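You operate a simulated robot arm through the tools that you are given. There is no shell and no other tool. Be economical: measure what you need, move in short steps, check, and stop when the job is done.

You run a simulated robot arm. Do the job below in one go: nothing can be reset, and whatever is moved stays where it is left.

JOB
Take the silver motor and put it on top of the striped card. Open the drive box door, fetch the orange wedge from the shelf in the steel drive box and set it on top of the narrow brown carton and shut the door again. Turn the rate dial to 7. Push the low cabinet door shut. Open the drawer under the green bench, put the green relay on the top of the roll bench away in the inside of the drawer under the green bench, then shut the bench. Open the roll bench door, take the yellow bottle from the shelf of the roll bench cupboard and put it on the silver sample card and shut the door again. Do these in any order. Set down upright: silver motor, orange wedge, green relay, yellow bottle.

It is judged by the outcome, as a careful person would: the job done as asked, and still so three seconds after it is handed in. It fails if anything else is knocked over, pushed out of place, dropped, spilled or broken.

ROBOT AND FRAMES
A 6-joint arm with a two-finger gripper on a trunk, on a base that drives. Base frame: it is fixed to the floor where the robot stands at the start and does not move with it; the origin is under the middle of the robot, x ahead of it, y to its left, z up; the surface under the hand at the start is at about z = 0.9. Lengths are in m, angles in rad, forces in N, time in s.
With the tool pointing down near the work surface it reaches from about 0.24 to 0.48 m from the robot's upright axis, wherever it stands. Its first joint turns from -2.007 to 2.007 rad. Places, roughly: drawer under the green bench [-6.5, 1.1, 0.5]; drive box door [-2.8, -0.2, 0.5]; green relay (4x5x6 cm) [-6.7, -2.1, 0.9]; inside of the drawer under the green bench [-6.5, 1.2, 0.5]; low cabinet door [-5.5, 0.1, 0.4]; narrow brown carton (15x9x7 cm) [-0.7, 0.8, 0.8]; orange wedge (6x4x5 cm) [-2.9, -0.3, 0.4]; rate dial [-3.3, -0.9, 0.5]; roll bench door [-6.5, -2.5, 0.4]; silver motor (5x5x8 cm) [0.5, 0, 0.9]; silver sample card (8x12x3 cm) [-3.6, -3.8, 0.8]; striped card (15x7x4 cm) [-2.9, -2.2, 0.8]; yellow bottle (7x7x17 cm) [-6.7, -2.6, 0.5]. Payload 2.1 kg.
The tool frame sits at the grasp point between the pads (the TCP): z along the fingers, y along the line on which they close. The tips reach 0.02 m beyond it. The gripper opens to 0.1 m. The gripper's body begins 0.063 m behind the TCP.
Orientation is that of the tool frame in the base frame, as a unit quaternion [x, y, z, w]. With the fingers straight down and closing along the base's y, the tool's x points along the base's -x, its y along +y and its z along -z.

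CONTROLS
- The arm moves only by the tool apply_moves. Its argument "steps" is one flat list of numbers, 7 for each row, row after row: the shift along the tool's x, y, z in m, then the turn, a rotation vector about the tool's x, y, z in rad, then the finger opening in m, from 0 to 0.1. In form: [tx, ty, tz, wx, wy, wz, fingers, tx, ty, tz, wx, wy, wz, fingers, ...]. A call has 1 to 10 rows; each row is the pose to reach, as a shift and turn from the pose commanded when the call began, along the tool's axes at that moment. Each row takes 0.2 s and may step no farther than 0.05 m and 0.15 rad from the row before; otherwise, or with a gripper value out of range, the whole call is refused. A pose out of reach is approached as far as the arm can. The call stops where the force on the tool passes 40 N (or 10 N more than at its start, if that is more) or the arm is blocked; 0.2 s more then pass. The fingers move at their own pace (about 0.153 m/s each) and stop on an object; they squeeze with about 35 N. The grip force told is the motor's: it shows also when the fingers shut on nothing. Time passes only in rows, and 0.2 s behind the last, so rows that repeat a pose let the fingers close. It gives the time, the measured TCP pose, the force on the tool (base axes), the opening and the grip force at its end, in the units of the frame above (readings bear some noise), with the torque about the TCP (base axes, N m) and any sound that the robot's microphone picked up.
- Cameras (640 x 400 px; columns grow to the right, rows downward): "scene" is now at [0.0178, 0.1308, 1.6388]; the picture's right is [-0.13, -0.99, 0.00], its down [-0.75, 0.10, -0.65] and it looks along [0.65, -0.09, -0.76] (base axes); focal length 251 px, centre (320, 200). "wrist" rides on the gripper at [0.07, -0.019, -0.099] in the tool frame; the picture's right is [0.26, 0.97, 0.00], its down [-0.75, 0.20, -0.63] and it looks along [-0.61, 0.16, 0.78] (tool axes); focal length 230 px, centre (320, 200). There is no depth. A picture from a camera that has moved, and an enlarged one, comes with that camera's place and axes in the base frame and with its lens.
- capture(camera): a new picture of that camera. It takes no simulated time.
- lift_body(by): slides the trunk up (or, below 0, down) by that many m; the arm and the scene camera ride with it, the base frame stays. It gives what a move gives, with no picture.
- drive_base(legs): drives the robot by 1 to 6 legs, each [ahead, turn to the left] in m and rad, along the robot's own axes; the way and the turn of a leg run together, so that a leg with both is an arc; at most 1.5 m and 3.142 rad a leg. The arm and the cameras ride along, it lands a little off, and it stops where it bumps. It gives what a move gives.
- pan_tilt(pan, tilt): turns the head with the scene camera to pan (to the left, within 2.705 rad either way) and tilt (down, from -0.506 to 1.204), counted from straight ahead of the robot. It gives what a move gives.
- enlarge(camera, box): a new picture of the part [left, top, right, bottom] of that camera's present view, enlarged. It takes no simulated time.
- finish_job(): hands the job in; it is judged then, once.

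Work in short steps. Places have to be worked out from the pictures, the camera data and where the tool is seen: move nearer, look again, correct. Check each grasp and each placing, and mend what went wrong. You have 483 turns and 220 pictures in all, those below and enlarged ones among them. Open the gripper and draw the arm clear of the work before you hand the job in, unless the task says otherwise; then end with one line.

The tools are called after "Request:" as name(argument=value, ...) on one line, values as JSON. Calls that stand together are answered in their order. apply_moves: Moves the arm, as the interface text tells. Its arguments: {"type":"object","properties":{"steps":{"type":"array","items":{"type":"number"}}},"required":["steps"]} The other tools are called the same way: lift_body (by) slides the trunk up or down; drive_base (legs) drives the base; pan_tilt (pan, tilt) turns the head that bears the scene camera; capture (camera) takes a picture; enlarge (camera, box) takes an enlarged picture of a part of a camera's view; finish_job () hands the job in.

At the start:

```text
time: 0.0
position: [0.33, 0.0434, 1.1894]
orientation: [0.001, 1.0, -0.001, 0.0]
wrist_force: [0.0, 0.8, 0.2]
ft_torque: [-0.03, -0.02, 0.0]
opening: 0.0999
finger_force: 0.1
trunk travel left (down, up): [-0.85, 0.14]
robot x, y, heading: [-0.0004, -0.0011, 0.002]
head pan, tilt: [-0.134, 0.857]
```

scene: 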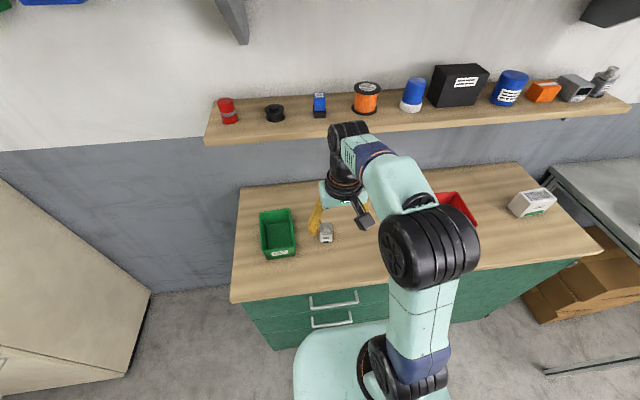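
wrist: 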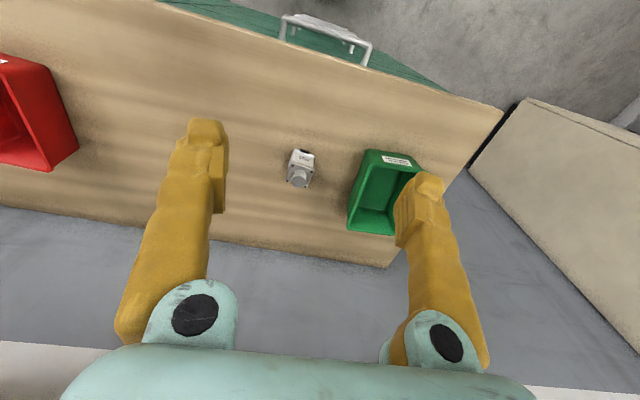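

I judge the motor to be near (0.48, 0.046), from both pictures. I'll zoom in to see its orientation.

Request:
enlarge(camera="wrist", box=[220, 110, 380, 210])

Request:
enlarge(camera="scene", box=[240, 170, 400, 270])

```text
4.00 times, centred on (300, 160) of wrist
camera zoom: at [0.2612, 0.0257, 1.2889], right [-0.26, 0.97, 0.0], down [0.75, 0.2, 0.63], along [0.61, 0.16, -0.78], focal length 920 px, centre (400, 360)
```

zoom: 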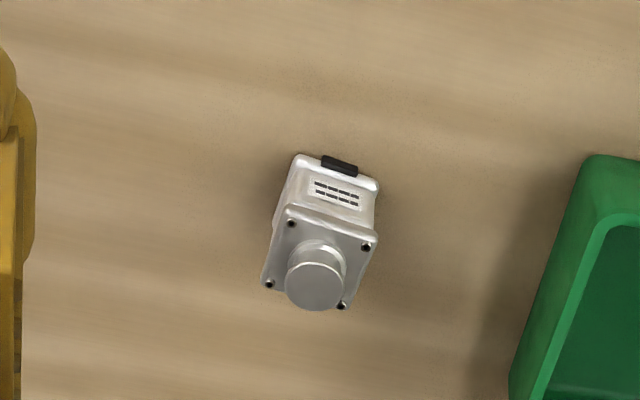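

```text
4.00 times, centred on (320, 220) of scene
camera zoom: at [0.0178, 0.1308, 1.6388], right [-0.13, -0.99, 0.0], down [-0.75, 0.1, -0.65], along [0.65, -0.09, -0.76], focal length 1004 px, centre (320, 120)
```

zoom: 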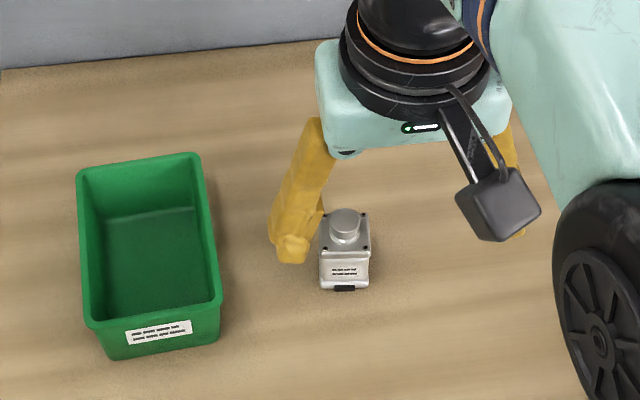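

Triangulating gives the motor's top face at (0.475, 0.046, 0.96), yawed by about -0.095. I'll move above it, turn, and go partly down.

Request:
apply_moves(steps=[-0.048, 0.001, 0, 0, 0, 0.05, 0.09, -0.096, 0.002, 0, 0, 0, 0.095, 0.08, -0.145, 0.003, 0.0, 0, 0, 0.095, 0.08, -0.145, 0.003, 0.05, 0, 0, 0.095, 0.08, -0.145, 0.003, 0.1, 0, 0, 0.095, 0.08, -0.145, 0.003, 0.15, 0, 0, 0.095, 0.08])

Request:
capture(camera="wrist")

Request:
capture(camera="scene")

```text
time: 1.4
position: [0.4762, 0.0468, 1.0389]
orientation: [0.048, 0.999, 0.001, -0.001]
wrist_force: [-0.1, -0.4, 0.5]
ft_torque: [-0.01, 0.01, 0.02]
opening: 0.0796
finger_force: 0.1
out of reach, approached as far as the arm can: row 3, 4, 5
trunk travel left (down, up): [-0.85, 0.14]
robot x, y, heading: [0.0002, -0.0022, -0.004]
head pan, tilt: [-0.134, 0.857]
```

```text
215 pictures are left
camera wrist: at [0.4056, 0.0356, 1.1388], right [-0.16, 0.99, 0.0], down [0.77, 0.13, 0.63], along [0.62, 0.1, -0.78], focal length 230 px, centre (320, 200)
```

wrist: 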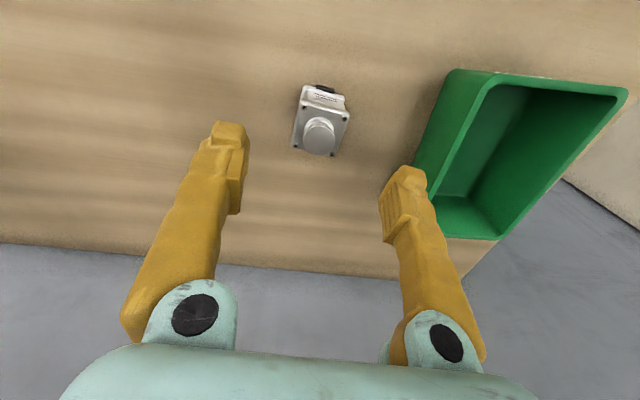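

```text
214 pictures are left
camera scene: at [0.0181, 0.1308, 1.6388], right [-0.13, -0.99, 0.0], down [-0.75, 0.1, -0.65], along [0.65, -0.09, -0.76], focal length 251 px, centre (320, 200)
```

scene: 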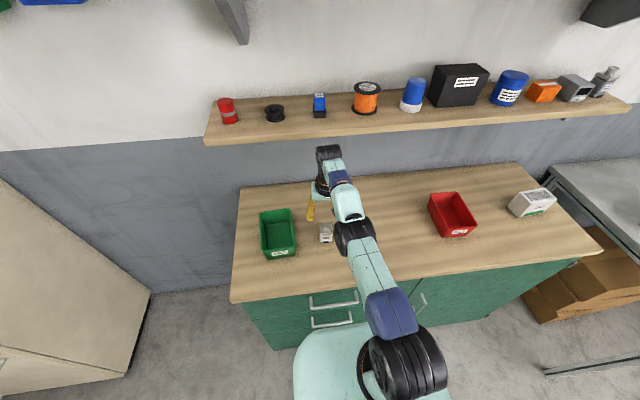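

The motor lies under the tool as computed. I'll go down and grip.

Request:
apply_moves(steps=[0.003, 0, 0.05, 0, 0, 0, 0.08, 0.003, 0, 0.1, 0, 0, 0, 0.08, 0.003, 0, 0.107, 0, 0, 0, 0.08, 0.003, 0, 0.107, 0, 0, 0, 0.03, 0.003, 0, 0.107, 0, 0, 0, 0.03])

Request:
capture(camera="wrist")

```text
time: 2.6
position: [0.4726, 0.0463, 0.9316]
orientation: [0.049, 0.999, 0.0, -0.001]
wrist_force: [-1.7, 0.0, 0.1]
ft_torque: [0.04, -0.02, 0.04]
opening: 0.0407
finger_force: 34.7
out of reach, approached as far as the arm can: row 1
trunk travel left (down, up): [-0.85, 0.14]
robot x, y, heading: [0.0013, 0.0001, -0.003]
head pan, tilt: [-0.134, 0.857]
```

```text
213 pictures are left
camera wrist: at [0.4026, 0.0359, 1.0303], right [-0.16, 0.99, 0.0], down [0.77, 0.13, 0.63], along [0.62, 0.1, -0.78], focal length 230 px, centre (320, 200)
```

wrist: 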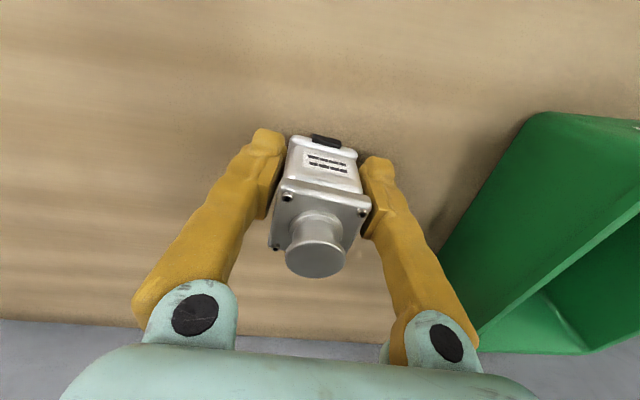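

The motor is gripped (opening 0.041). I'll lift, retract, and look around the room.

Request:
apply_moves(steps=[0, 0, -0.05, 0, 0, 0, 0.03, 0.04, 0, -0.1, 0, 0, 0, 0.03, 0.08, 0, -0.14, 0, 0, 0, 0.03, 0.12, 0, -0.18, 0, 0, 0, 0.03, 0.15, 0, -0.22, 0, 0, -0.095, 0.03])

Request:
pan_tilt(pan=2.5, tilt=0.35)

Request:
capture(camera="scene")

Request:
pan_tilt(pan=-2.5, tilt=0.35)

Request:
capture(camera="scene")

Request:
pan_tilt(pan=1.5, tilt=0.5)

Request:
capture(camera="scene")

Request:
pan_tilt(pan=-1.5, tilt=0.5)

Request:
capture(camera="scene")

```text
refused: row 2 steps farther than a row can; nothing moved
```

```text
time: 5.0
position: [0.4737, 0.0471, 0.9324]
orientation: [0.048, 0.999, -0.001, -0.001]
wrist_force: [-0.4, 0.7, -0.4]
ft_torque: [0.04, -0.03, -0.03]
opening: 0.0409
finger_force: 34.8
trunk travel left (down, up): [-0.85, 0.14]
robot x, y, heading: [0.0024, -0.0022, 0.001]
head pan, tilt: [2.499, 0.351]
```

```text
212 pictures are left
camera scene: at [-0.1334, 0.1969, 1.683], right [0.6, 0.8, 0.0], down [0.27, -0.21, -0.94], along [-0.75, 0.56, -0.34], focal length 251 px, centre (320, 200)
```

scene: 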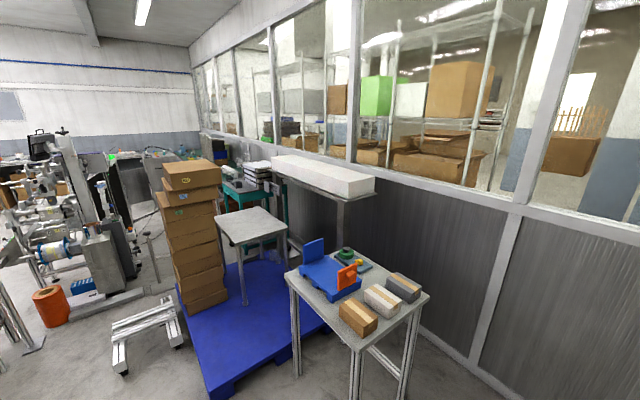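

```text
time: 8.9
position: [0.4738, 0.0473, 0.9315]
orientation: [0.048, 0.999, 0.0, -0.001]
wrist_force: [-0.7, -0.7, 0.4]
ft_torque: [0.02, -0.01, -0.03]
opening: 0.0411
finger_force: 35.0
trunk travel left (down, up): [-0.85, 0.14]
robot x, y, heading: [0.0008, 0.0026, 0.002]
head pan, tilt: [-2.499, 0.351]
```

```text
211 pictures are left
camera scene: at [-0.1334, 0.0853, 1.6831], right [-0.6, 0.8, 0.0], down [0.27, 0.21, -0.94], along [-0.75, -0.56, -0.34], focal length 251 px, centre (320, 200)
```

scene: 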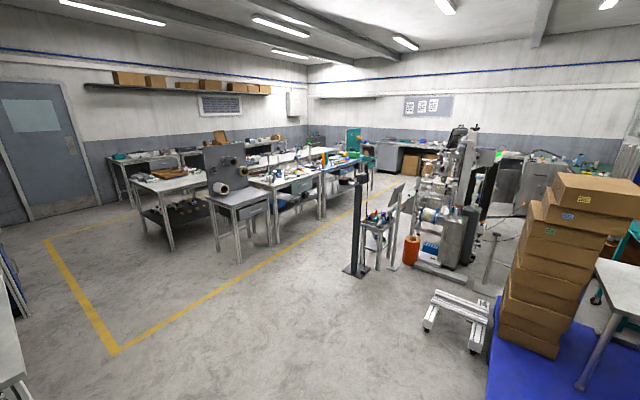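

```text
time: 12.2
position: [0.4715, 0.0462, 0.9319]
orientation: [0.048, 0.999, 0.0, -0.002]
wrist_force: [0.3, -0.9, 0.4]
ft_torque: [-0.03, -0.03, -0.01]
opening: 0.0412
finger_force: 35.0
trunk travel left (down, up): [-0.85, 0.14]
robot x, y, heading: [-0.0022, -0.0026, 0.001]
head pan, tilt: [1.499, 0.499]
```

```text
210 pictures are left
camera scene: at [-0.0524, 0.2318, 1.6693], right [1.0, -0.07, 0.0], down [-0.03, -0.48, -0.88], along [0.06, 0.88, -0.48], focal length 251 px, centre (320, 200)
```

scene: 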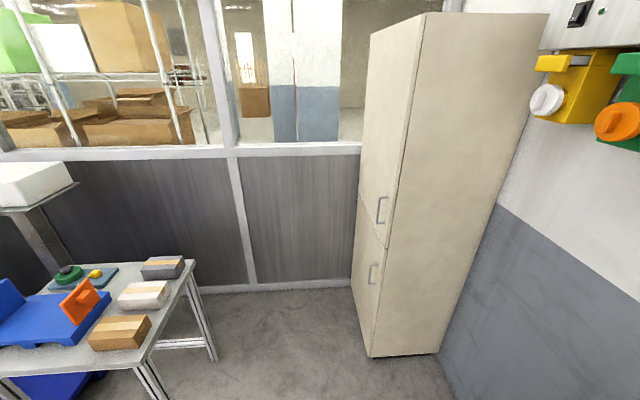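

```text
time: 14.8
position: [0.4728, 0.047, 0.9307]
orientation: [0.048, 0.999, 0.001, 0.0]
wrist_force: [0.0, 0.1, -0.4]
ft_torque: [-0.02, -0.01, -0.02]
opening: 0.0409
finger_force: 35.1
trunk travel left (down, up): [-0.85, 0.14]
robot x, y, heading: [0.0017, 0.0013, -0.003]
head pan, tilt: [-1.499, 0.499]
```

```text
209 pictures are left
camera scene: at [-0.0524, 0.0503, 1.6694], right [-1.0, -0.07, 0.0], down [-0.03, 0.48, -0.88], along [0.06, -0.88, -0.48], focal length 251 px, centre (320, 200)
```

scene: 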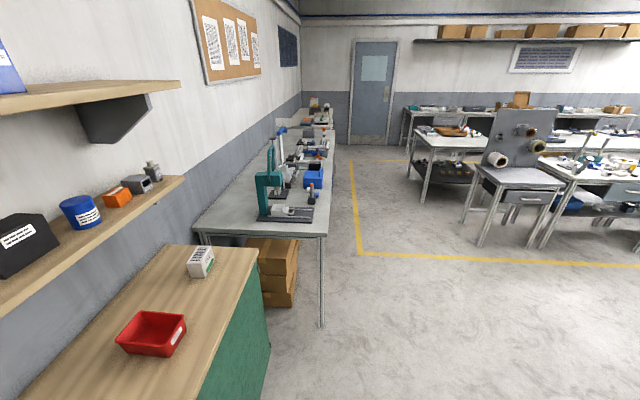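

The room is mapped roughly now. I'll lift the motor and retract the arm before driving.

Request:
apply_moves(steps=[0, 0, -0.045, 0, 0, 0, 0.03, 0.015, 0, -0.09, 0, 0, 0, 0.03, 0.045, 0, -0.125, 0, 0, 0, 0.03, 0.08, 0, -0.155, 0, 0, 0, 0.03, 0.115, 0, -0.185, 0, 0, 0, 0.03, 0.15, 0, -0.21, 0, 0, -0.09, 0.03, 0.19, -0.02, -0.23, 0, 0, -0.09, 0.03])

Request:
drive_base(legs=[[-0.4, 0]])

Request:
pan_tilt(pan=-2.3, tilt=0.6)

Request:
capture(camera="scene")

Request:
capture(camera="wrist")

```text
time: 16.4
position: [0.4304, 0.0843, 1.1795]
orientation: [0.003, 1.0, 0.0, -0.003]
wrist_force: [0.7, -0.6, -3.2]
ft_torque: [0.01, 0.08, 0.0]
opening: 0.0409
finger_force: 34.6
out of reach, approached as far as the arm can: row 1, 2, 3, 4, 5, 6, 7
trunk travel left (down, up): [-0.85, 0.14]
robot x, y, heading: [0.0004, -0.0008, -0.003]
head pan, tilt: [-1.499, 0.499]
```

```text
time: 18.9
position: [0.0256, 0.0859, 1.179]
orientation: [0.001, 1.0, -0.001, -0.002]
wrist_force: [0.3, -0.2, -2.9]
ft_torque: [-0.04, 0.02, 0.02]
opening: 0.041
finger_force: 34.8
trunk travel left (down, up): [-0.85, 0.14]
robot x, y, heading: [-0.4098, -0.0008, 0.003]
head pan, tilt: [-1.499, 0.499]
```

```text
time: 20.0
position: [0.0243, 0.0852, 1.1807]
orientation: [0.002, 1.0, -0.001, -0.003]
wrist_force: [-0.8, 0.4, -3.9]
ft_torque: [0.02, 0.02, 0.03]
opening: 0.041
finger_force: 35.1
trunk travel left (down, up): [-0.85, 0.14]
robot x, y, heading: [-0.4037, 0.0039, 0.003]
head pan, tilt: [-2.3, 0.6]
```

```text
208 pictures are left
camera scene: at [-0.5212, 0.075, 1.6603], right [-0.75, 0.67, 0.0], down [0.38, 0.42, -0.83], along [-0.55, -0.62, -0.56], focal length 251 px, centre (320, 200)
```

scene: 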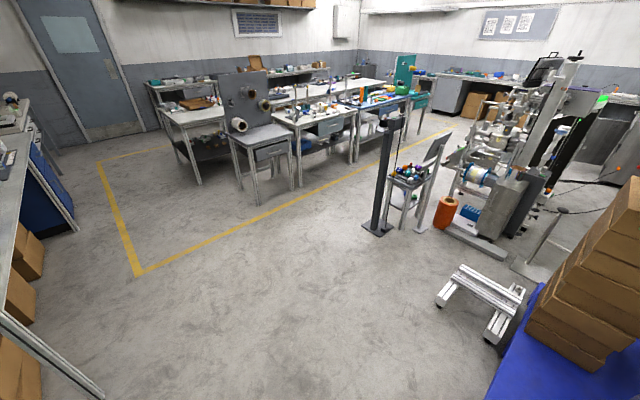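

```text
207 pictures are left
camera wrist: at [-0.0443, 0.0678, 1.2793], right [-0.25, 0.97, 0.0], down [0.75, 0.2, 0.63], along [0.61, 0.16, -0.78], focal length 230 px, centre (320, 200)
```

wrist: 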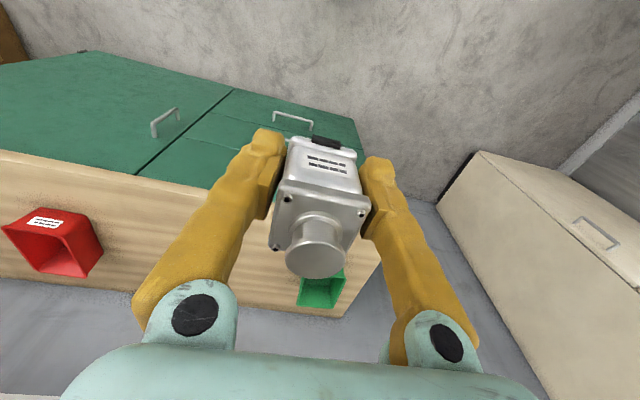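

The path past the pole along y≈-1.5 is clear. I'll turn right and drive to the waypoint, then turn toward -x.

Request:
drive_base(legs=[[0, -2.2], [1.45, 0], [0.4, 0]])

Request:
pan_tilt(pan=-0.5, tilt=0.6)

Request:
capture(camera="scene")

```text
time: 34.5
position: [-1.6539, -1.9157, 1.1807]
orientation: [0.889, 0.457, 0.002, -0.002]
wrist_force: [-0.8, -0.4, -3.6]
ft_torque: [0.03, 0.0, -0.02]
opening: 0.0411
finger_force: 34.6
trunk travel left (down, up): [-0.85, 0.14]
robot x, y, heading: [-1.4809, -1.5206, -2.182]
head pan, tilt: [-2.3, 0.6]
```

```text
time: 36.3
position: [-1.6558, -1.9174, 1.1797]
orientation: [0.889, 0.457, 0.002, -0.003]
wrist_force: [-0.5, 0.6, -3.2]
ft_torque: [0.01, -0.02, 0.0]
opening: 0.041
finger_force: 34.8
trunk travel left (down, up): [-0.85, 0.14]
robot x, y, heading: [-1.4791, -1.5178, -2.187]
head pan, tilt: [-0.499, 0.6]
```

```text
206 pictures are left
camera scene: at [-1.407, -1.5889, 1.6602], right [-0.44, 0.9, 0.0], down [0.51, 0.25, -0.82], along [-0.74, -0.36, -0.57], focal length 251 px, centre (320, 200)
```

scene: 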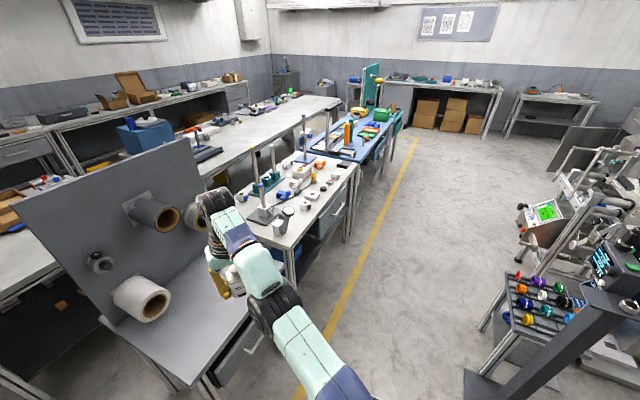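

I'll turn to head toward -x and drive partway, then look at the table with the card.

Request:
drive_base(legs=[[0, -0.955], [1.35, 0], [0, 1.571]])

Request:
pan_tilt(pan=0, tilt=0.8)

Request:
capture(camera="scene")

Request:
capture(camera="wrist")

```text
time: 49.2
position: [-2.7131, -1.9315, 1.1802]
orientation: [0.714, 0.7, 0.002, -0.003]
wrist_force: [-0.7, -0.9, -2.8]
ft_torque: [0.03, 0.0, -0.01]
opening: 0.041
finger_force: 34.3
trunk travel left (down, up): [-0.85, 0.14]
robot x, y, heading: [-2.7974, -1.5009, -1.586]
head pan, tilt: [-0.499, 0.6]
```

```text
time: 50.2
position: [-2.713, -1.9307, 1.1798]
orientation: [0.713, 0.701, 0.001, -0.003]
wrist_force: [-0.5, 0.7, -3.5]
ft_torque: [0.04, 0.04, 0.0]
opening: 0.0411
finger_force: 35.3
trunk travel left (down, up): [-0.85, 0.14]
robot x, y, heading: [-2.7972, -1.5038, -1.582]
head pan, tilt: [0.0, 0.799]
```

```text
205 pictures are left
camera scene: at [-2.6528, -1.5239, 1.6434], right [-1.0, 0.01, 0.0], down [0.01, 0.72, -0.7], along [-0.01, -0.7, -0.72], focal length 251 px, centre (320, 200)
```

scene: 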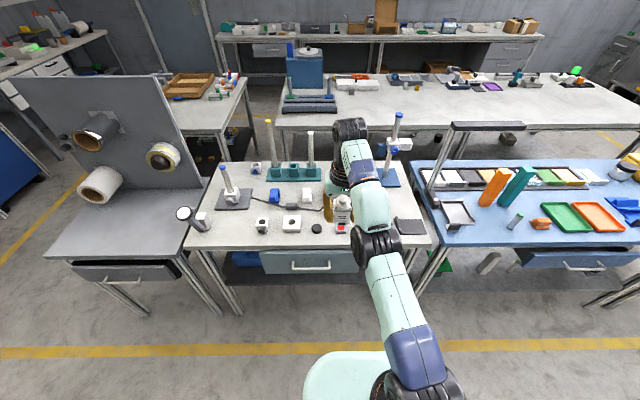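

```text
204 pictures are left
camera wrist: at [-2.7299, -1.8608, 1.2794], right [0.97, 0.24, 0.0], down [0.19, -0.76, 0.63], along [0.15, -0.61, -0.78], focal length 230 px, centre (320, 200)
```

wrist: 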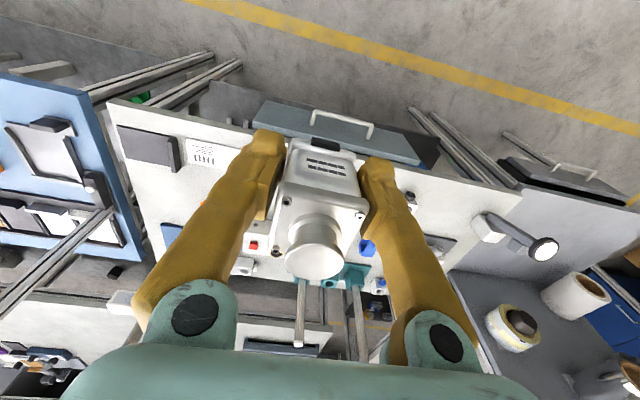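

Request:
enlarge(camera="scene", box=[340, 180, 440, 242])

Request:
enlarge(camera="wrist", box=[100, 100, 260, 200])

```text
6.40 times, centred on (390, 211) of scene
camera zoom: at [-2.6528, -1.5239, 1.6434], right [-1.0, 0.01, 0.0], down [0.01, 0.72, -0.7], along [-0.01, -0.7, -0.72], focal length 1606 px, centre (-128, 130)
```

zoom: 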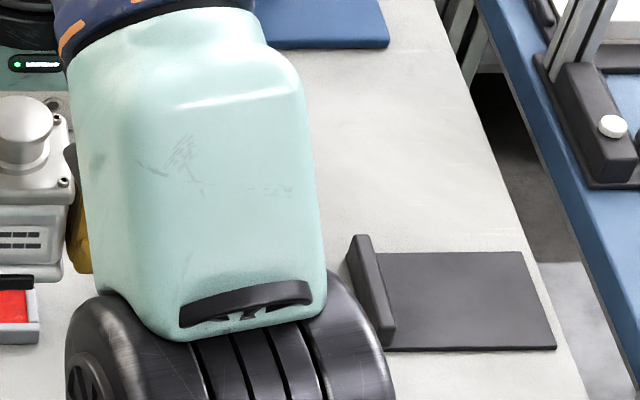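

```text
4.00 times, centred on (180, 150) of wrist
camera zoom: at [-2.7299, -1.8608, 1.2794], right [0.97, 0.24, 0.0], down [0.19, -0.76, 0.63], along [0.15, -0.61, -0.78], focal length 920 px, centre (880, 400)
```

zoom: 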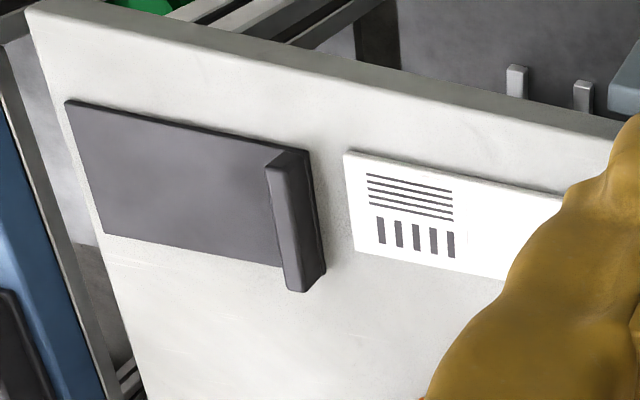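

The white card with printed stripes, right under the gripper, is the striped card. I'll move the arm to the left so that it can be seen whole.

Request:
apply_moves(steps=[0.02, 0.04, 0, 0, 0, 0, 0.03, 0.03, 0.08, 0, 0, 0, 0, 0.03, 0.04, 0.12, 0, 0, 0, 0, 0.03])

Request:
capture(camera="wrist")

Request:
enlarge(camera="scene", box=[320, 170, 440, 245])

```text
time: 51.0
position: [-2.594, -1.8874, 1.1781]
orientation: [0.714, 0.7, 0.0, -0.002]
wrist_force: [1.1, -0.1, -2.5]
ft_torque: [0.02, 0.02, 0.01]
opening: 0.0409
finger_force: 35.4
out of reach, approached as far as the arm can: row 1, 3
trunk travel left (down, up): [-0.85, 0.14]
robot x, y, heading: [-2.7929, -1.5046, -1.586]
head pan, tilt: [0.0, 0.799]
```

```text
201 pictures are left
camera wrist: at [-2.6103, -1.8168, 1.2773], right [0.97, 0.24, 0.0], down [0.19, -0.76, 0.63], along [0.15, -0.61, -0.78], focal length 230 px, centre (320, 200)
```

wrist: 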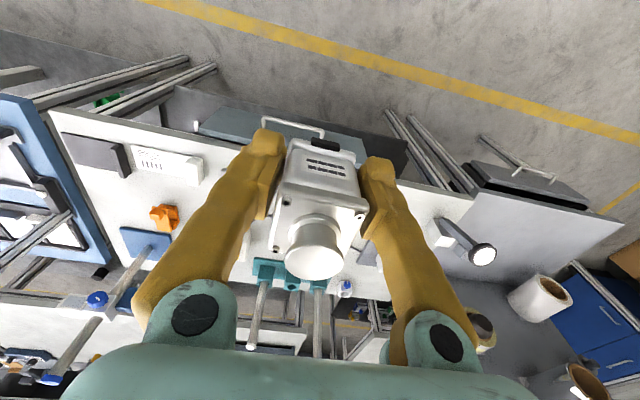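

```text
5.33 times, centred on (380, 208) of scene
camera zoom: at [-2.6511, -1.5228, 1.6432], right [-1.0, 0.01, 0.0], down [0.01, 0.72, -0.7], along [-0.01, -0.7, -0.72], focal length 1338 px, centre (0, 160)
```

zoom: 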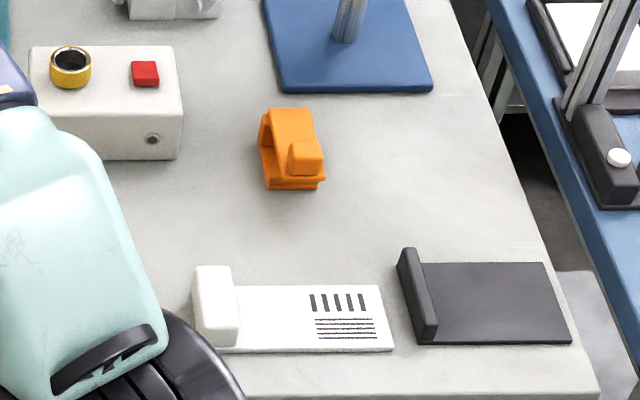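

The card is a white plate with a raised bar on its +x end. Its flat part spans x -2.96..-2.845 and y -2.19..-2.13. I'll drive forward 0.22 and check.

Request:
drive_base(legs=[[0.22, 0]])

Request:
apply_moves(steps=[-0.01, -0.04, 0, 0, 0, 0, 0.03, -0.02, -0.08, 0, 0, 0, 0, 0.03, -0.03, -0.12, 0, 0, 0, 0, 0.03, -0.03, -0.16, 0, 0, 0, 0, 0.03, -0.03, -0.2, 0.02, 0, 0, 0, 0.03, -0.03, -0.24, 0.05, 0, 0, 0, 0.03, -0.03, -0.28, 0.07, 0, 0, 0, 0.03, -0.03, -0.3, 0.1, 0, 0, 0, 0.03])

Request:
capture(camera="wrist")

Request:
capture(camera="scene")

```text
time: 52.7
position: [-2.5968, -2.109, 1.1781]
orientation: [0.713, 0.701, 0.001, -0.002]
wrist_force: [0.4, -0.1, -2.7]
ft_torque: [0.0, -0.02, 0.0]
opening: 0.041
finger_force: 35.2
trunk travel left (down, up): [-0.85, 0.14]
robot x, y, heading: [-2.7933, -1.7271, -1.579]
head pan, tilt: [0.0, 0.799]
```

```text
time: 54.5
position: [-2.9022, -2.1478, 1.1731]
orientation: [0.712, 0.702, 0.01, -0.008]
wrist_force: [0.9, -0.3, -3.7]
ft_torque: [0.02, -0.03, 0.01]
opening: 0.041
finger_force: 35.5
out of reach, approached as far as the arm can: row 1, 2, 3, 4, 5, 6, 7, 8
trunk travel left (down, up): [-0.85, 0.14]
robot x, y, heading: [-2.794, -1.7241, -1.579]
head pan, tilt: [0.0, 0.799]
```

```text
199 pictures are left
camera wrist: at [-2.9194, -2.0793, 1.2732], right [0.97, 0.24, 0.01], down [0.19, -0.77, 0.61], along [0.16, -0.59, -0.79], focal length 230 px, centre (320, 200)
```

wrist: 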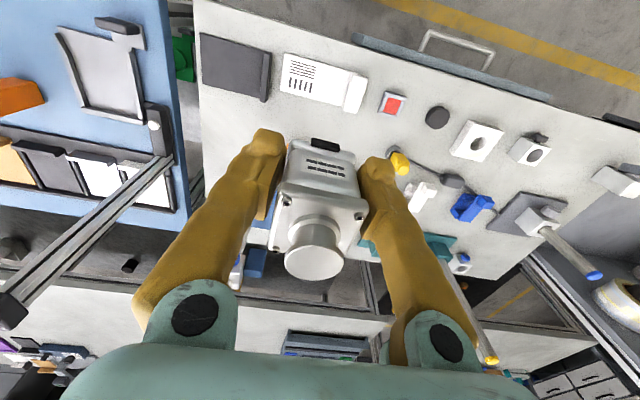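

```text
198 pictures are left
camera scene: at [-2.6565, -1.7472, 1.6435], right [-1.0, 0.01, 0.0], down [0.01, 0.72, -0.7], along [-0.01, -0.7, -0.72], focal length 251 px, centre (320, 200)
```

scene: 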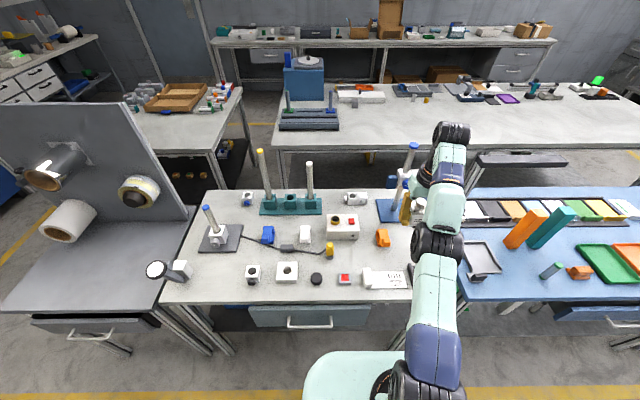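

The arm is stretched at this height, so I'll lower the trunk 0.12 and then move the arm down over the card.

Request:
lift_body(by=-0.12)

Request:
apply_moves(steps=[0, 0, 0.05, 0, 0, 0, 0.03, 0, 0, 0.1, 0, 0, 0, 0.03])

Request:
capture(camera="wrist")

```text
time: 56.0
position: [-2.9011, -2.1477, 1.0537]
orientation: [0.713, 0.702, 0.01, -0.007]
wrist_force: [-0.1, 0.2, -3.5]
ft_torque: [0.01, 0.01, 0.03]
opening: 0.0408
finger_force: 35.5
trunk travel left (down, up): [-0.73, 0.26]
robot x, y, heading: [-2.7943, -1.7277, -1.58]
head pan, tilt: [0.0, 0.799]
```

```text
time: 56.6
position: [-2.9026, -2.1473, 0.9503]
orientation: [0.713, 0.701, 0.01, -0.007]
wrist_force: [-0.2, -0.2, -3.0]
ft_torque: [0.05, -0.05, 0.02]
opening: 0.0409
finger_force: 34.9
trunk travel left (down, up): [-0.73, 0.26]
robot x, y, heading: [-2.7968, -1.7253, -1.578]
head pan, tilt: [0.0, 0.799]
```

```text
197 pictures are left
camera wrist: at [-2.9193, -2.0786, 1.0501], right [0.97, 0.24, 0.01], down [0.19, -0.77, 0.61], along [0.16, -0.59, -0.79], focal length 230 px, centre (320, 200)
```

wrist: 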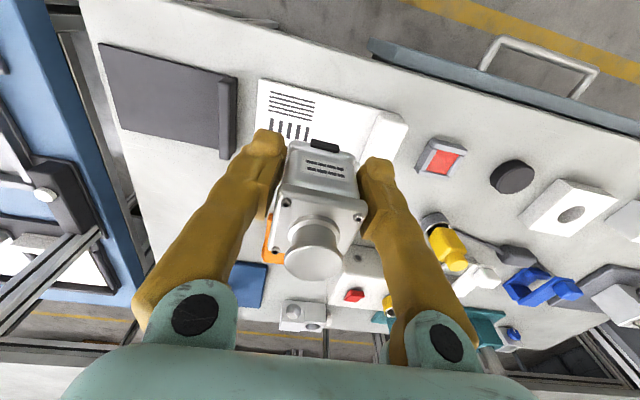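

Card positions agree with the earlier estimate. I'll correct the small tilt, centre, and descend close to the plate.

Request:
apply_moves(steps=[-0.008, -0.004, 0.04, 0.004, -0.024, 0, 0.03, -0.008, -0.004, 0.085, 0.004, -0.024, 0, 0.03, -0.008, -0.004, 0.085, 0.004, -0.024, 0, 0.03])

Request:
capture(camera="wrist")

Request:
enlarge(camera="scene", box=[340, 200, 460, 300])

```text
time: 57.4
position: [-2.9068, -2.1508, 0.8669]
orientation: [0.713, 0.701, 0.0, 0.0]
wrist_force: [0.3, -0.8, -2.1]
ft_torque: [0.03, 0.01, -0.01]
opening: 0.041
finger_force: 35.5
trunk travel left (down, up): [-0.73, 0.26]
robot x, y, heading: [-2.797, -1.7285, -1.583]
head pan, tilt: [0.0, 0.799]
```

```text
196 pictures are left
camera wrist: at [-2.9221, -2.0799, 0.9645], right [0.97, 0.24, 0.0], down [0.19, -0.75, 0.63], along [0.15, -0.61, -0.78], focal length 230 px, centre (320, 200)
```

wrist: 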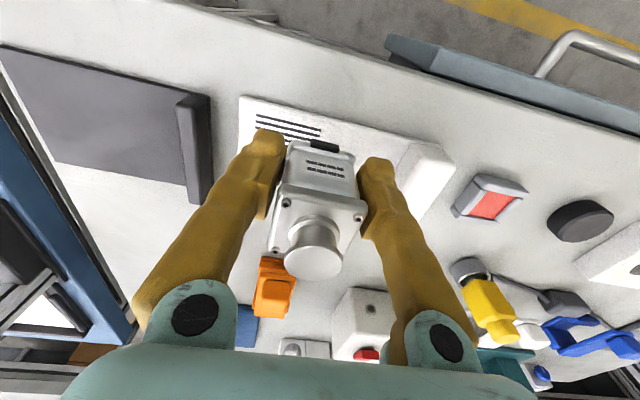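

```text
4.00 times, centred on (400, 250) of scene
camera zoom: at [-2.6555, -1.7464, 1.5234], right [-1.0, 0.01, 0.0], down [0.01, 0.72, -0.7], along [-0.01, -0.7, -0.72], focal length 1004 px, centre (0, 0)
```

zoom: 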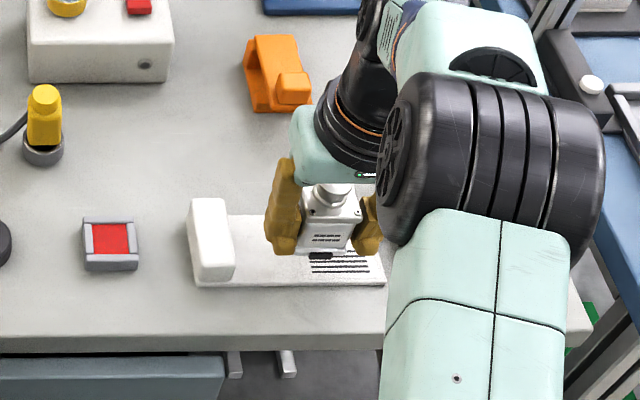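

Centred over the flat part; I'll step down to feel contact.

Request:
apply_moves(steps=[0, 0, 0.005, 0, 0, 0, 0.03, 0, 0, 0.01, 0, 0, 0, 0.03, 0, 0, 0.014, 0, 0, 0, 0.03])

Request:
enlarge(camera="scene", box=[360, 225, 424, 275])

```text
time: 58.2
position: [-2.9047, -2.1502, 0.853]
orientation: [0.712, 0.702, 0.0, 0.0]
wrist_force: [-0.3, -0.2, -3.2]
ft_torque: [0.06, 0.02, 0.01]
opening: 0.0407
finger_force: 35.3
trunk travel left (down, up): [-0.73, 0.26]
robot x, y, heading: [-2.7926, -1.7233, -1.579]
head pan, tilt: [0.0, 0.799]
```

```text
8.00 times, centred on (392, 250) of scene
camera zoom: at [-2.6558, -1.7474, 1.5234], right [-1.0, 0.01, 0.0], down [0.01, 0.72, -0.7], along [-0.01, -0.7, -0.72], focal length 2007 px, centre (-256, -200)
```

zoom: 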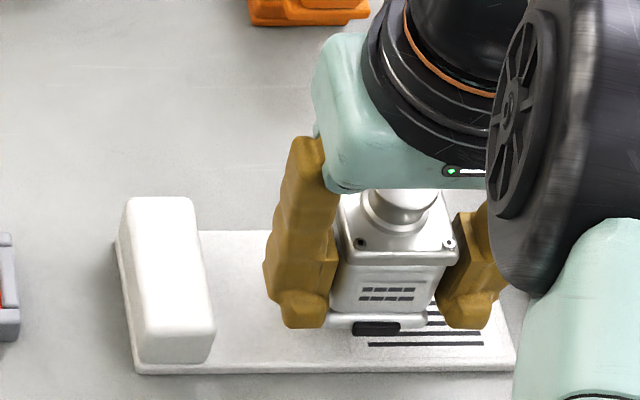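

Still no contact; keep going in small steps.

Request:
apply_moves(steps=[0, 0, 0.004, 0, 0, 0, 0.03, 0, 0, 0.008, 0, 0, 0, 0.03, 0, 0, 0.01, 0, 0, 0, 0.03])

```text
time: 59.0
position: [-2.9037, -2.1511, 0.8425]
orientation: [0.712, 0.702, 0.0, 0.0]
wrist_force: [-0.1, -0.8, -4.6]
ft_torque: [0.03, 0.0, 0.04]
opening: 0.0412
finger_force: 35.1
trunk travel left (down, up): [-0.73, 0.26]
robot x, y, heading: [-2.7957, -1.7271, -1.583]
head pan, tilt: [0.0, 0.799]
```

Request:
apply_moves(steps=[0, 0, 0.003, 0, 0, 0, 0.03, 0, 0, 0.005, 0, 0, 0, 0.03])

Request:
enlarge(camera="scene", box=[360, 225, 424, 275])

```text
time: 59.6
position: [-2.9043, -2.151, 0.8387]
orientation: [0.713, 0.702, -0.001, 0.001]
wrist_force: [1.2, -0.5, 2.3]
ft_torque: [-0.16, -0.04, 0.0]
opening: 0.041
finger_force: 35.2
trunk travel left (down, up): [-0.73, 0.26]
robot x, y, heading: [-2.7957, -1.7258, -1.579]
head pan, tilt: [0.0, 0.799]
```

```text
8.00 times, centred on (392, 250) of scene
camera zoom: at [-2.6551, -1.746, 1.5235], right [-1.0, 0.01, 0.0], down [0.01, 0.72, -0.7], along [-0.01, -0.7, -0.72], focal length 2007 px, centre (-256, -200)
```

zoom: 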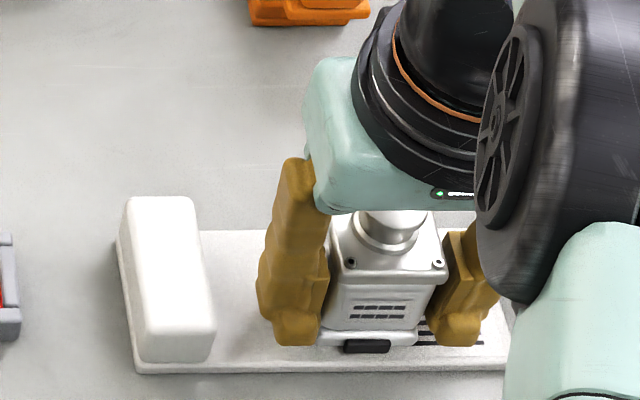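

Contact is felt and the motor stands on the plate. I'll release and rise.

Request:
apply_moves(steps=[0, 0, 0.001, 0, 0, 0, 0.05, 0, 0, 0.001, 0, 0, 0, 0.07, 0, 0, -0.03, 0, 0, 0, 0.07, 0, 0, -0.07, 0, 0, 0, 0.07, 0, 0, -0.12, 0, 0, 0, 0.07, 0.02, 0, -0.16, 0, 0, 0, 0.07, 0.05, 0, -0.19, 0, 0, 0, 0.07])

Request:
enlarge(camera="scene", box=[340, 200, 440, 275])

Request:
capture(camera="wrist")

```text
time: 61.2
position: [-2.9032, -2.1003, 1.0303]
orientation: [0.713, 0.701, 0.0, 0.001]
wrist_force: [-0.6, 0.4, 0.3]
ft_torque: [-0.04, 0.01, -0.02]
opening: 0.0699
finger_force: 0.0
trunk travel left (down, up): [-0.73, 0.26]
robot x, y, heading: [-2.7973, -1.7219, -1.583]
head pan, tilt: [0.0, 0.799]
```

```text
5.33 times, centred on (390, 238) of scene
camera zoom: at [-2.6552, -1.7444, 1.5234], right [-1.0, 0.01, 0.0], down [0.01, 0.72, -0.7], along [-0.01, -0.7, -0.72], focal length 1338 px, centre (-53, 0)
```

zoom: 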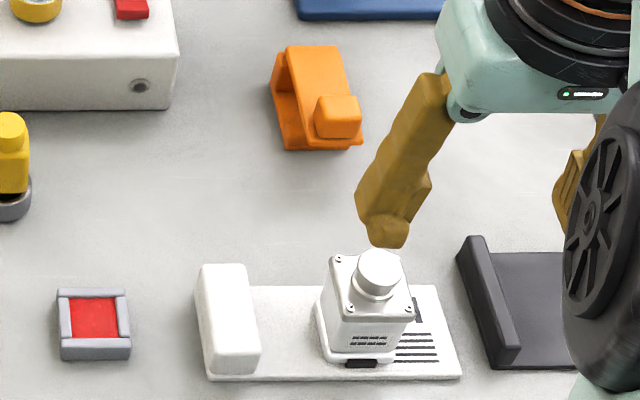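

```text
191 pictures are left
camera wrist: at [-2.9207, -2.0295, 1.1296], right [0.97, 0.24, 0.0], down [0.19, -0.75, 0.63], along [0.15, -0.61, -0.78], focal length 230 px, centre (320, 200)
```

wrist: 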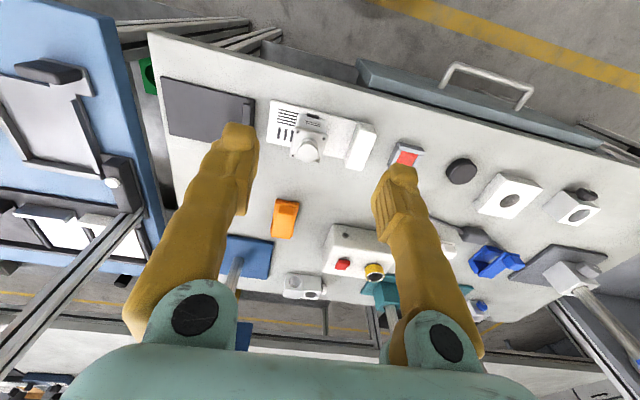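

The motor stands upright on the striped card. I'll draw the arm in, back off slightly, and look behind for the dial and drive box.

Request:
apply_moves(steps=[0.03, 0, -0.02, 0, 0, 0, 0.07, 0.06, 0.03, -0.04, 0, 0, 0, 0.05, 0.09, 0.06, -0.05, 0, 0, 0, 0.03, 0.11, 0.09, -0.05, 0, 0, 0, 0.01])

Request:
drive_base(legs=[[-0.2, 0]])

Request:
pan_tilt(pan=-2.6, tilt=0.6)

Request:
capture(camera="scene")

Request:
pan_tilt(pan=2.6, tilt=0.6)

Request:
capture(camera="scene")

```text
time: 62.2
position: [-2.8105, -1.9922, 1.0797]
orientation: [0.713, 0.701, 0.0, 0.0]
wrist_force: [-0.2, -0.6, -0.7]
ft_torque: [-0.01, 0.03, 0.02]
opening: 0.0101
finger_force: 0.0
trunk travel left (down, up): [-0.73, 0.26]
robot x, y, heading: [-2.7963, -1.7292, -1.587]
head pan, tilt: [0.0, 0.799]
```

```text
time: 63.8
position: [-2.8097, -1.7929, 1.0789]
orientation: [0.712, 0.702, 0.0, -0.001]
wrist_force: [1.0, -0.9, 0.2]
ft_torque: [-0.02, 0.02, 0.02]
opening: 0.0101
finger_force: 0.1
trunk travel left (down, up): [-0.73, 0.26]
robot x, y, heading: [-2.7962, -1.5232, -1.583]
head pan, tilt: [0.0, 0.799]
```

```text
time: 66.1
position: [-2.8099, -1.7921, 1.0778]
orientation: [0.711, 0.703, -0.001, 0.001]
wrist_force: [0.0, -0.5, 0.0]
ft_torque: [-0.03, -0.03, -0.01]
opening: 0.0099
finger_force: 0.0
trunk travel left (down, up): [-0.73, 0.26]
robot x, y, heading: [-2.792, -1.5269, -1.578]
head pan, tilt: [-2.601, 0.6]
```

```text
190 pictures are left
camera scene: at [-2.6976, -1.3885, 1.5403], right [0.86, 0.51, 0.0], down [0.29, -0.49, -0.83], along [-0.42, 0.71, -0.56], focal length 251 px, centre (320, 200)
```

scene: 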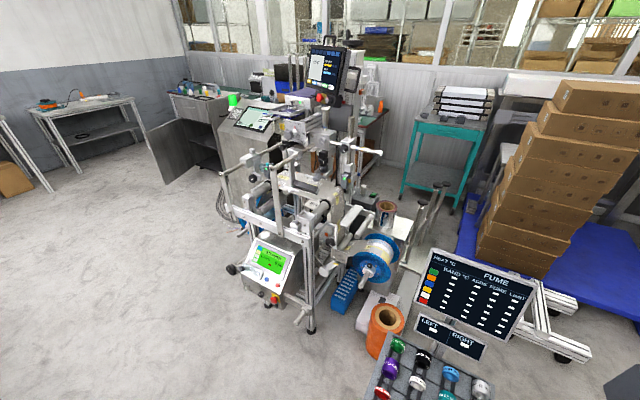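

```text
time: 70.2
position: [-2.8101, -1.7929, 1.0781]
orientation: [0.712, 0.702, 0.0, 0.0]
wrist_force: [0.9, -0.4, 0.0]
ft_torque: [0.01, 0.01, -0.03]
opening: 0.0102
finger_force: 0.2
trunk travel left (down, up): [-0.73, 0.26]
robot x, y, heading: [-2.7925, -1.5233, -1.58]
head pan, tilt: [2.601, 0.6]
```

```text
189 pictures are left
camera scene: at [-2.6065, -1.3893, 1.5402], right [0.85, -0.52, 0.0], down [-0.3, -0.48, -0.83], along [0.43, 0.7, -0.56], focal length 251 px, centre (320, 200)
```

scene: 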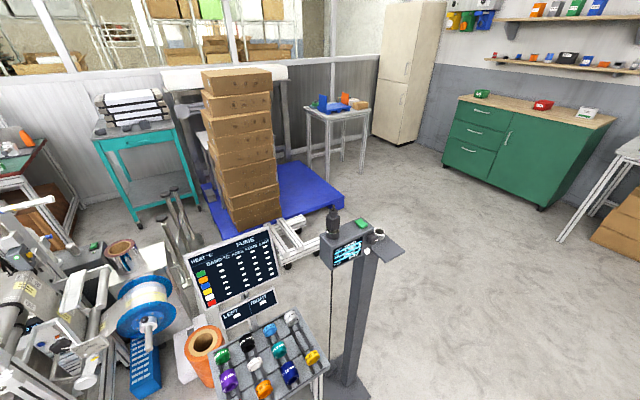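

The control box with the green screen seems to carry the rate dial. I'll look closely at it.

Request:
pan_tilt(pan=-2.5, tilt=0.8)

Request:
enlarge(camera="scene", box=[220, 150, 420, 275])

```text
time: 74.2
position: [-2.8102, -1.7928, 1.0785]
orientation: [0.712, 0.702, 0.001, 0.0]
wrist_force: [-1.0, 0.3, 0.6]
ft_torque: [-0.02, -0.01, 0.0]
opening: 0.01
finger_force: 0.0
trunk travel left (down, up): [-0.73, 0.26]
robot x, y, heading: [-2.7908, -1.5265, -1.579]
head pan, tilt: [-2.499, 0.799]
```

```text
3.20 times, centred on (320, 212) of scene
camera zoom: at [-2.7005, -1.3997, 1.5234], right [0.81, 0.59, 0.0], down [0.42, -0.58, -0.7], along [-0.41, 0.56, -0.72], focal length 803 px, centre (320, 160)
```

zoom: 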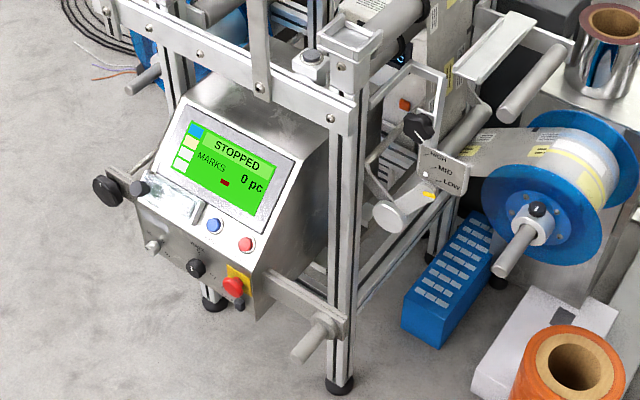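

The black knob low on the panel at about (-3.31, -0.91, 0.5) is the rate dial. I'll drive round to face it from the -y side.

Request:
drive_base(legs=[[0, -1.562], [0.52, 0], [0, -1.571]])

Request:
pan_tilt(pan=0, tilt=0.9)

Request:
capture(camera="scene")

Request:
capture(camera="wrist")

```text
time: 84.8
position: [-3.2966, -1.2626, 1.0777]
orientation: [0.708, -0.706, 0.0, 0.0]
wrist_force: [0.4, -0.4, -0.4]
ft_torque: [-0.02, 0.01, -0.03]
opening: 0.0099
finger_force: 0.0
trunk travel left (down, up): [-0.73, 0.26]
robot x, y, heading: [-3.3087, -1.5317, 1.576]
head pan, tilt: [-2.499, 0.799]
```

```text
time: 87.1
position: [-3.2974, -1.2624, 1.078]
orientation: [0.708, -0.707, -0.001, 0.0]
wrist_force: [-0.4, 0.0, 1.1]
ft_torque: [0.02, 0.0, -0.03]
opening: 0.0101
finger_force: 0.1
trunk travel left (down, up): [-0.73, 0.26]
robot x, y, heading: [-3.3075, -1.5323, 1.574]
head pan, tilt: [0.0, 0.901]
```

```text
187 pictures are left
camera scene: at [-3.4488, -1.5149, 1.5155], right [1.0, 0.01, 0.0], down [0.01, -0.78, -0.62], along [0.0, 0.62, -0.78], focal length 251 px, centre (320, 200)
```

scene: 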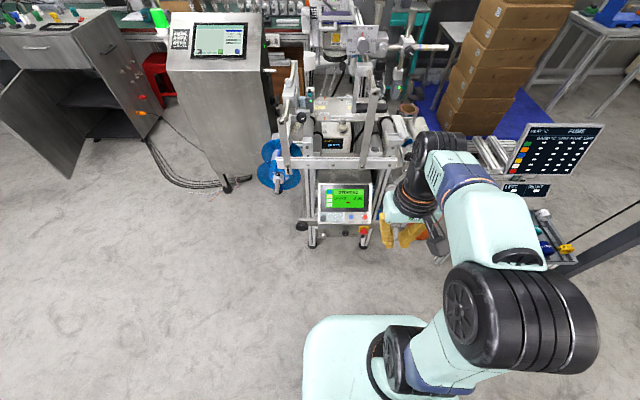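

```text
186 pictures are left
camera wrist: at [-3.278, -1.3317, 1.1774], right [-0.97, -0.26, 0.0], down [-0.2, 0.75, 0.63], along [-0.16, 0.61, -0.78], focal length 230 px, centre (320, 200)
```

wrist: 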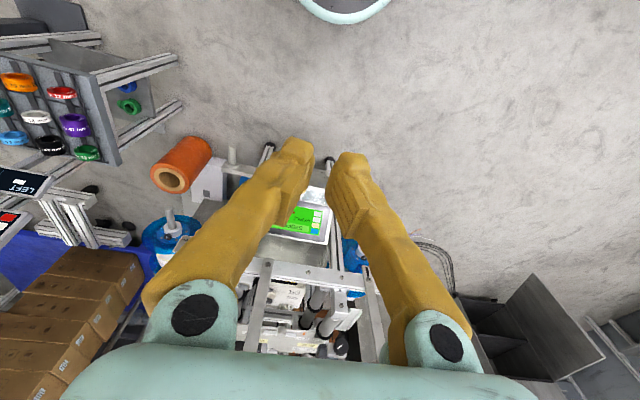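

Request:
enlarge(camera="scene", box=[300, 185, 380, 245])

```text
6.67 times, centred on (340, 215) of scene
camera zoom: at [-3.4488, -1.5149, 1.5155], right [1.0, 0.01, 0.0], down [0.01, -0.78, -0.62], along [0.0, 0.62, -0.78], focal length 1673 px, centre (187, 100)
```

zoom: 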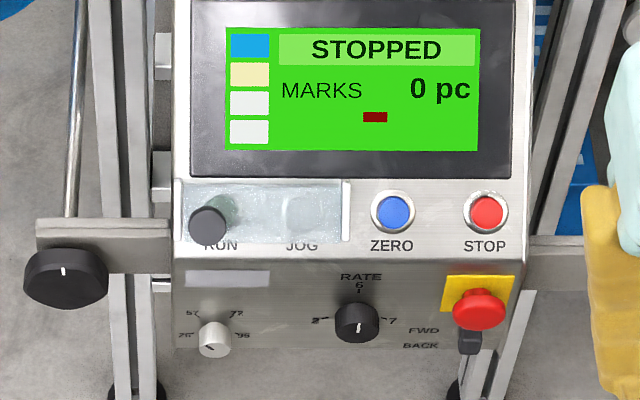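

I need a more frontal view of the dial scale. I'll lower the trunk 0.5 and look again.

Request:
lift_body(by=-0.5)

Request:
pan_tilt(pan=-0.25, tilt=0.7)

Request:
capture(camera="scene")

```text
refused: -0.5 is not a number from -0.4 to 0.4
```

```text
time: 87.8
position: [-3.2985, -1.2635, 1.08]
orientation: [0.708, -0.707, 0.0, 0.0]
wrist_force: [-0.1, 0.4, 0.4]
ft_torque: [0.03, 0.0, 0.01]
opening: 0.01
finger_force: 0.1
trunk travel left (down, up): [-0.73, 0.26]
robot x, y, heading: [-3.3118, -1.5325, 1.574]
head pan, tilt: [-0.25, 0.7]
```

```text
184 pictures are left
camera scene: at [-3.4281, -1.5079, 1.5316], right [0.97, -0.24, 0.0], down [-0.15, -0.63, -0.76], along [0.18, 0.74, -0.64], focal length 251 px, centre (320, 200)
```

scene: 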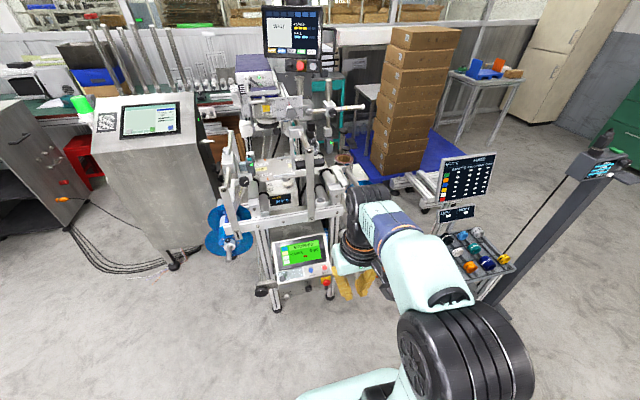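

Request:
lift_body(by=-0.4)

Request:
capture(camera="scene")

```text
time: 91.7
position: [-3.2969, -1.2628, 0.6783]
orientation: [0.707, -0.707, 0.0, 0.0]
wrist_force: [-0.3, -0.1, -0.3]
ft_torque: [0.01, -0.03, 0.0]
opening: 0.01
finger_force: 0.1
trunk travel left (down, up): [-0.33, 0.66]
robot x, y, heading: [-3.31, -1.5325, 1.582]
head pan, tilt: [-0.25, 0.7]
```

```text
183 pictures are left
camera scene: at [-3.4278, -1.508, 1.1316], right [0.97, -0.24, 0.0], down [-0.15, -0.63, -0.77], along [0.18, 0.74, -0.64], focal length 251 px, centre (320, 200)
```

scene: 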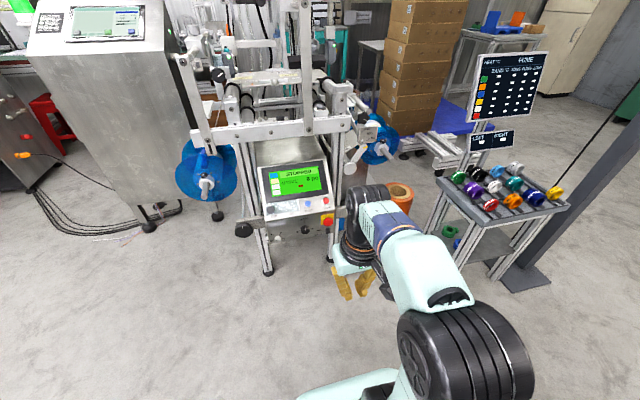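

Request:
enlarge(camera="scene", box=[270, 190, 350, 240])

```text
8.00 times, centred on (310, 215) of scene
camera zoom: at [-3.4278, -1.508, 1.1316], right [0.97, -0.24, 0.0], down [-0.15, -0.63, -0.77], along [0.18, 0.74, -0.64], focal length 2007 px, centre (400, 80)
```

zoom: 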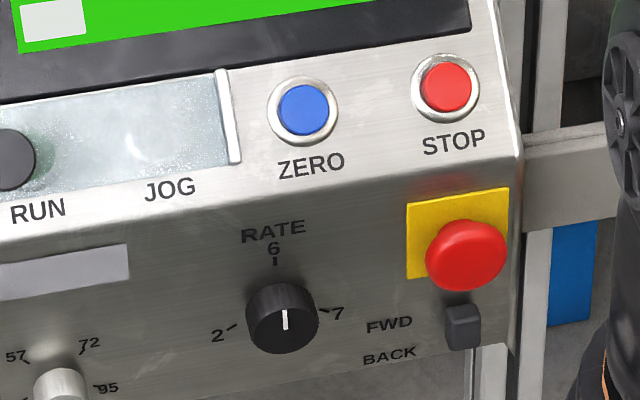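

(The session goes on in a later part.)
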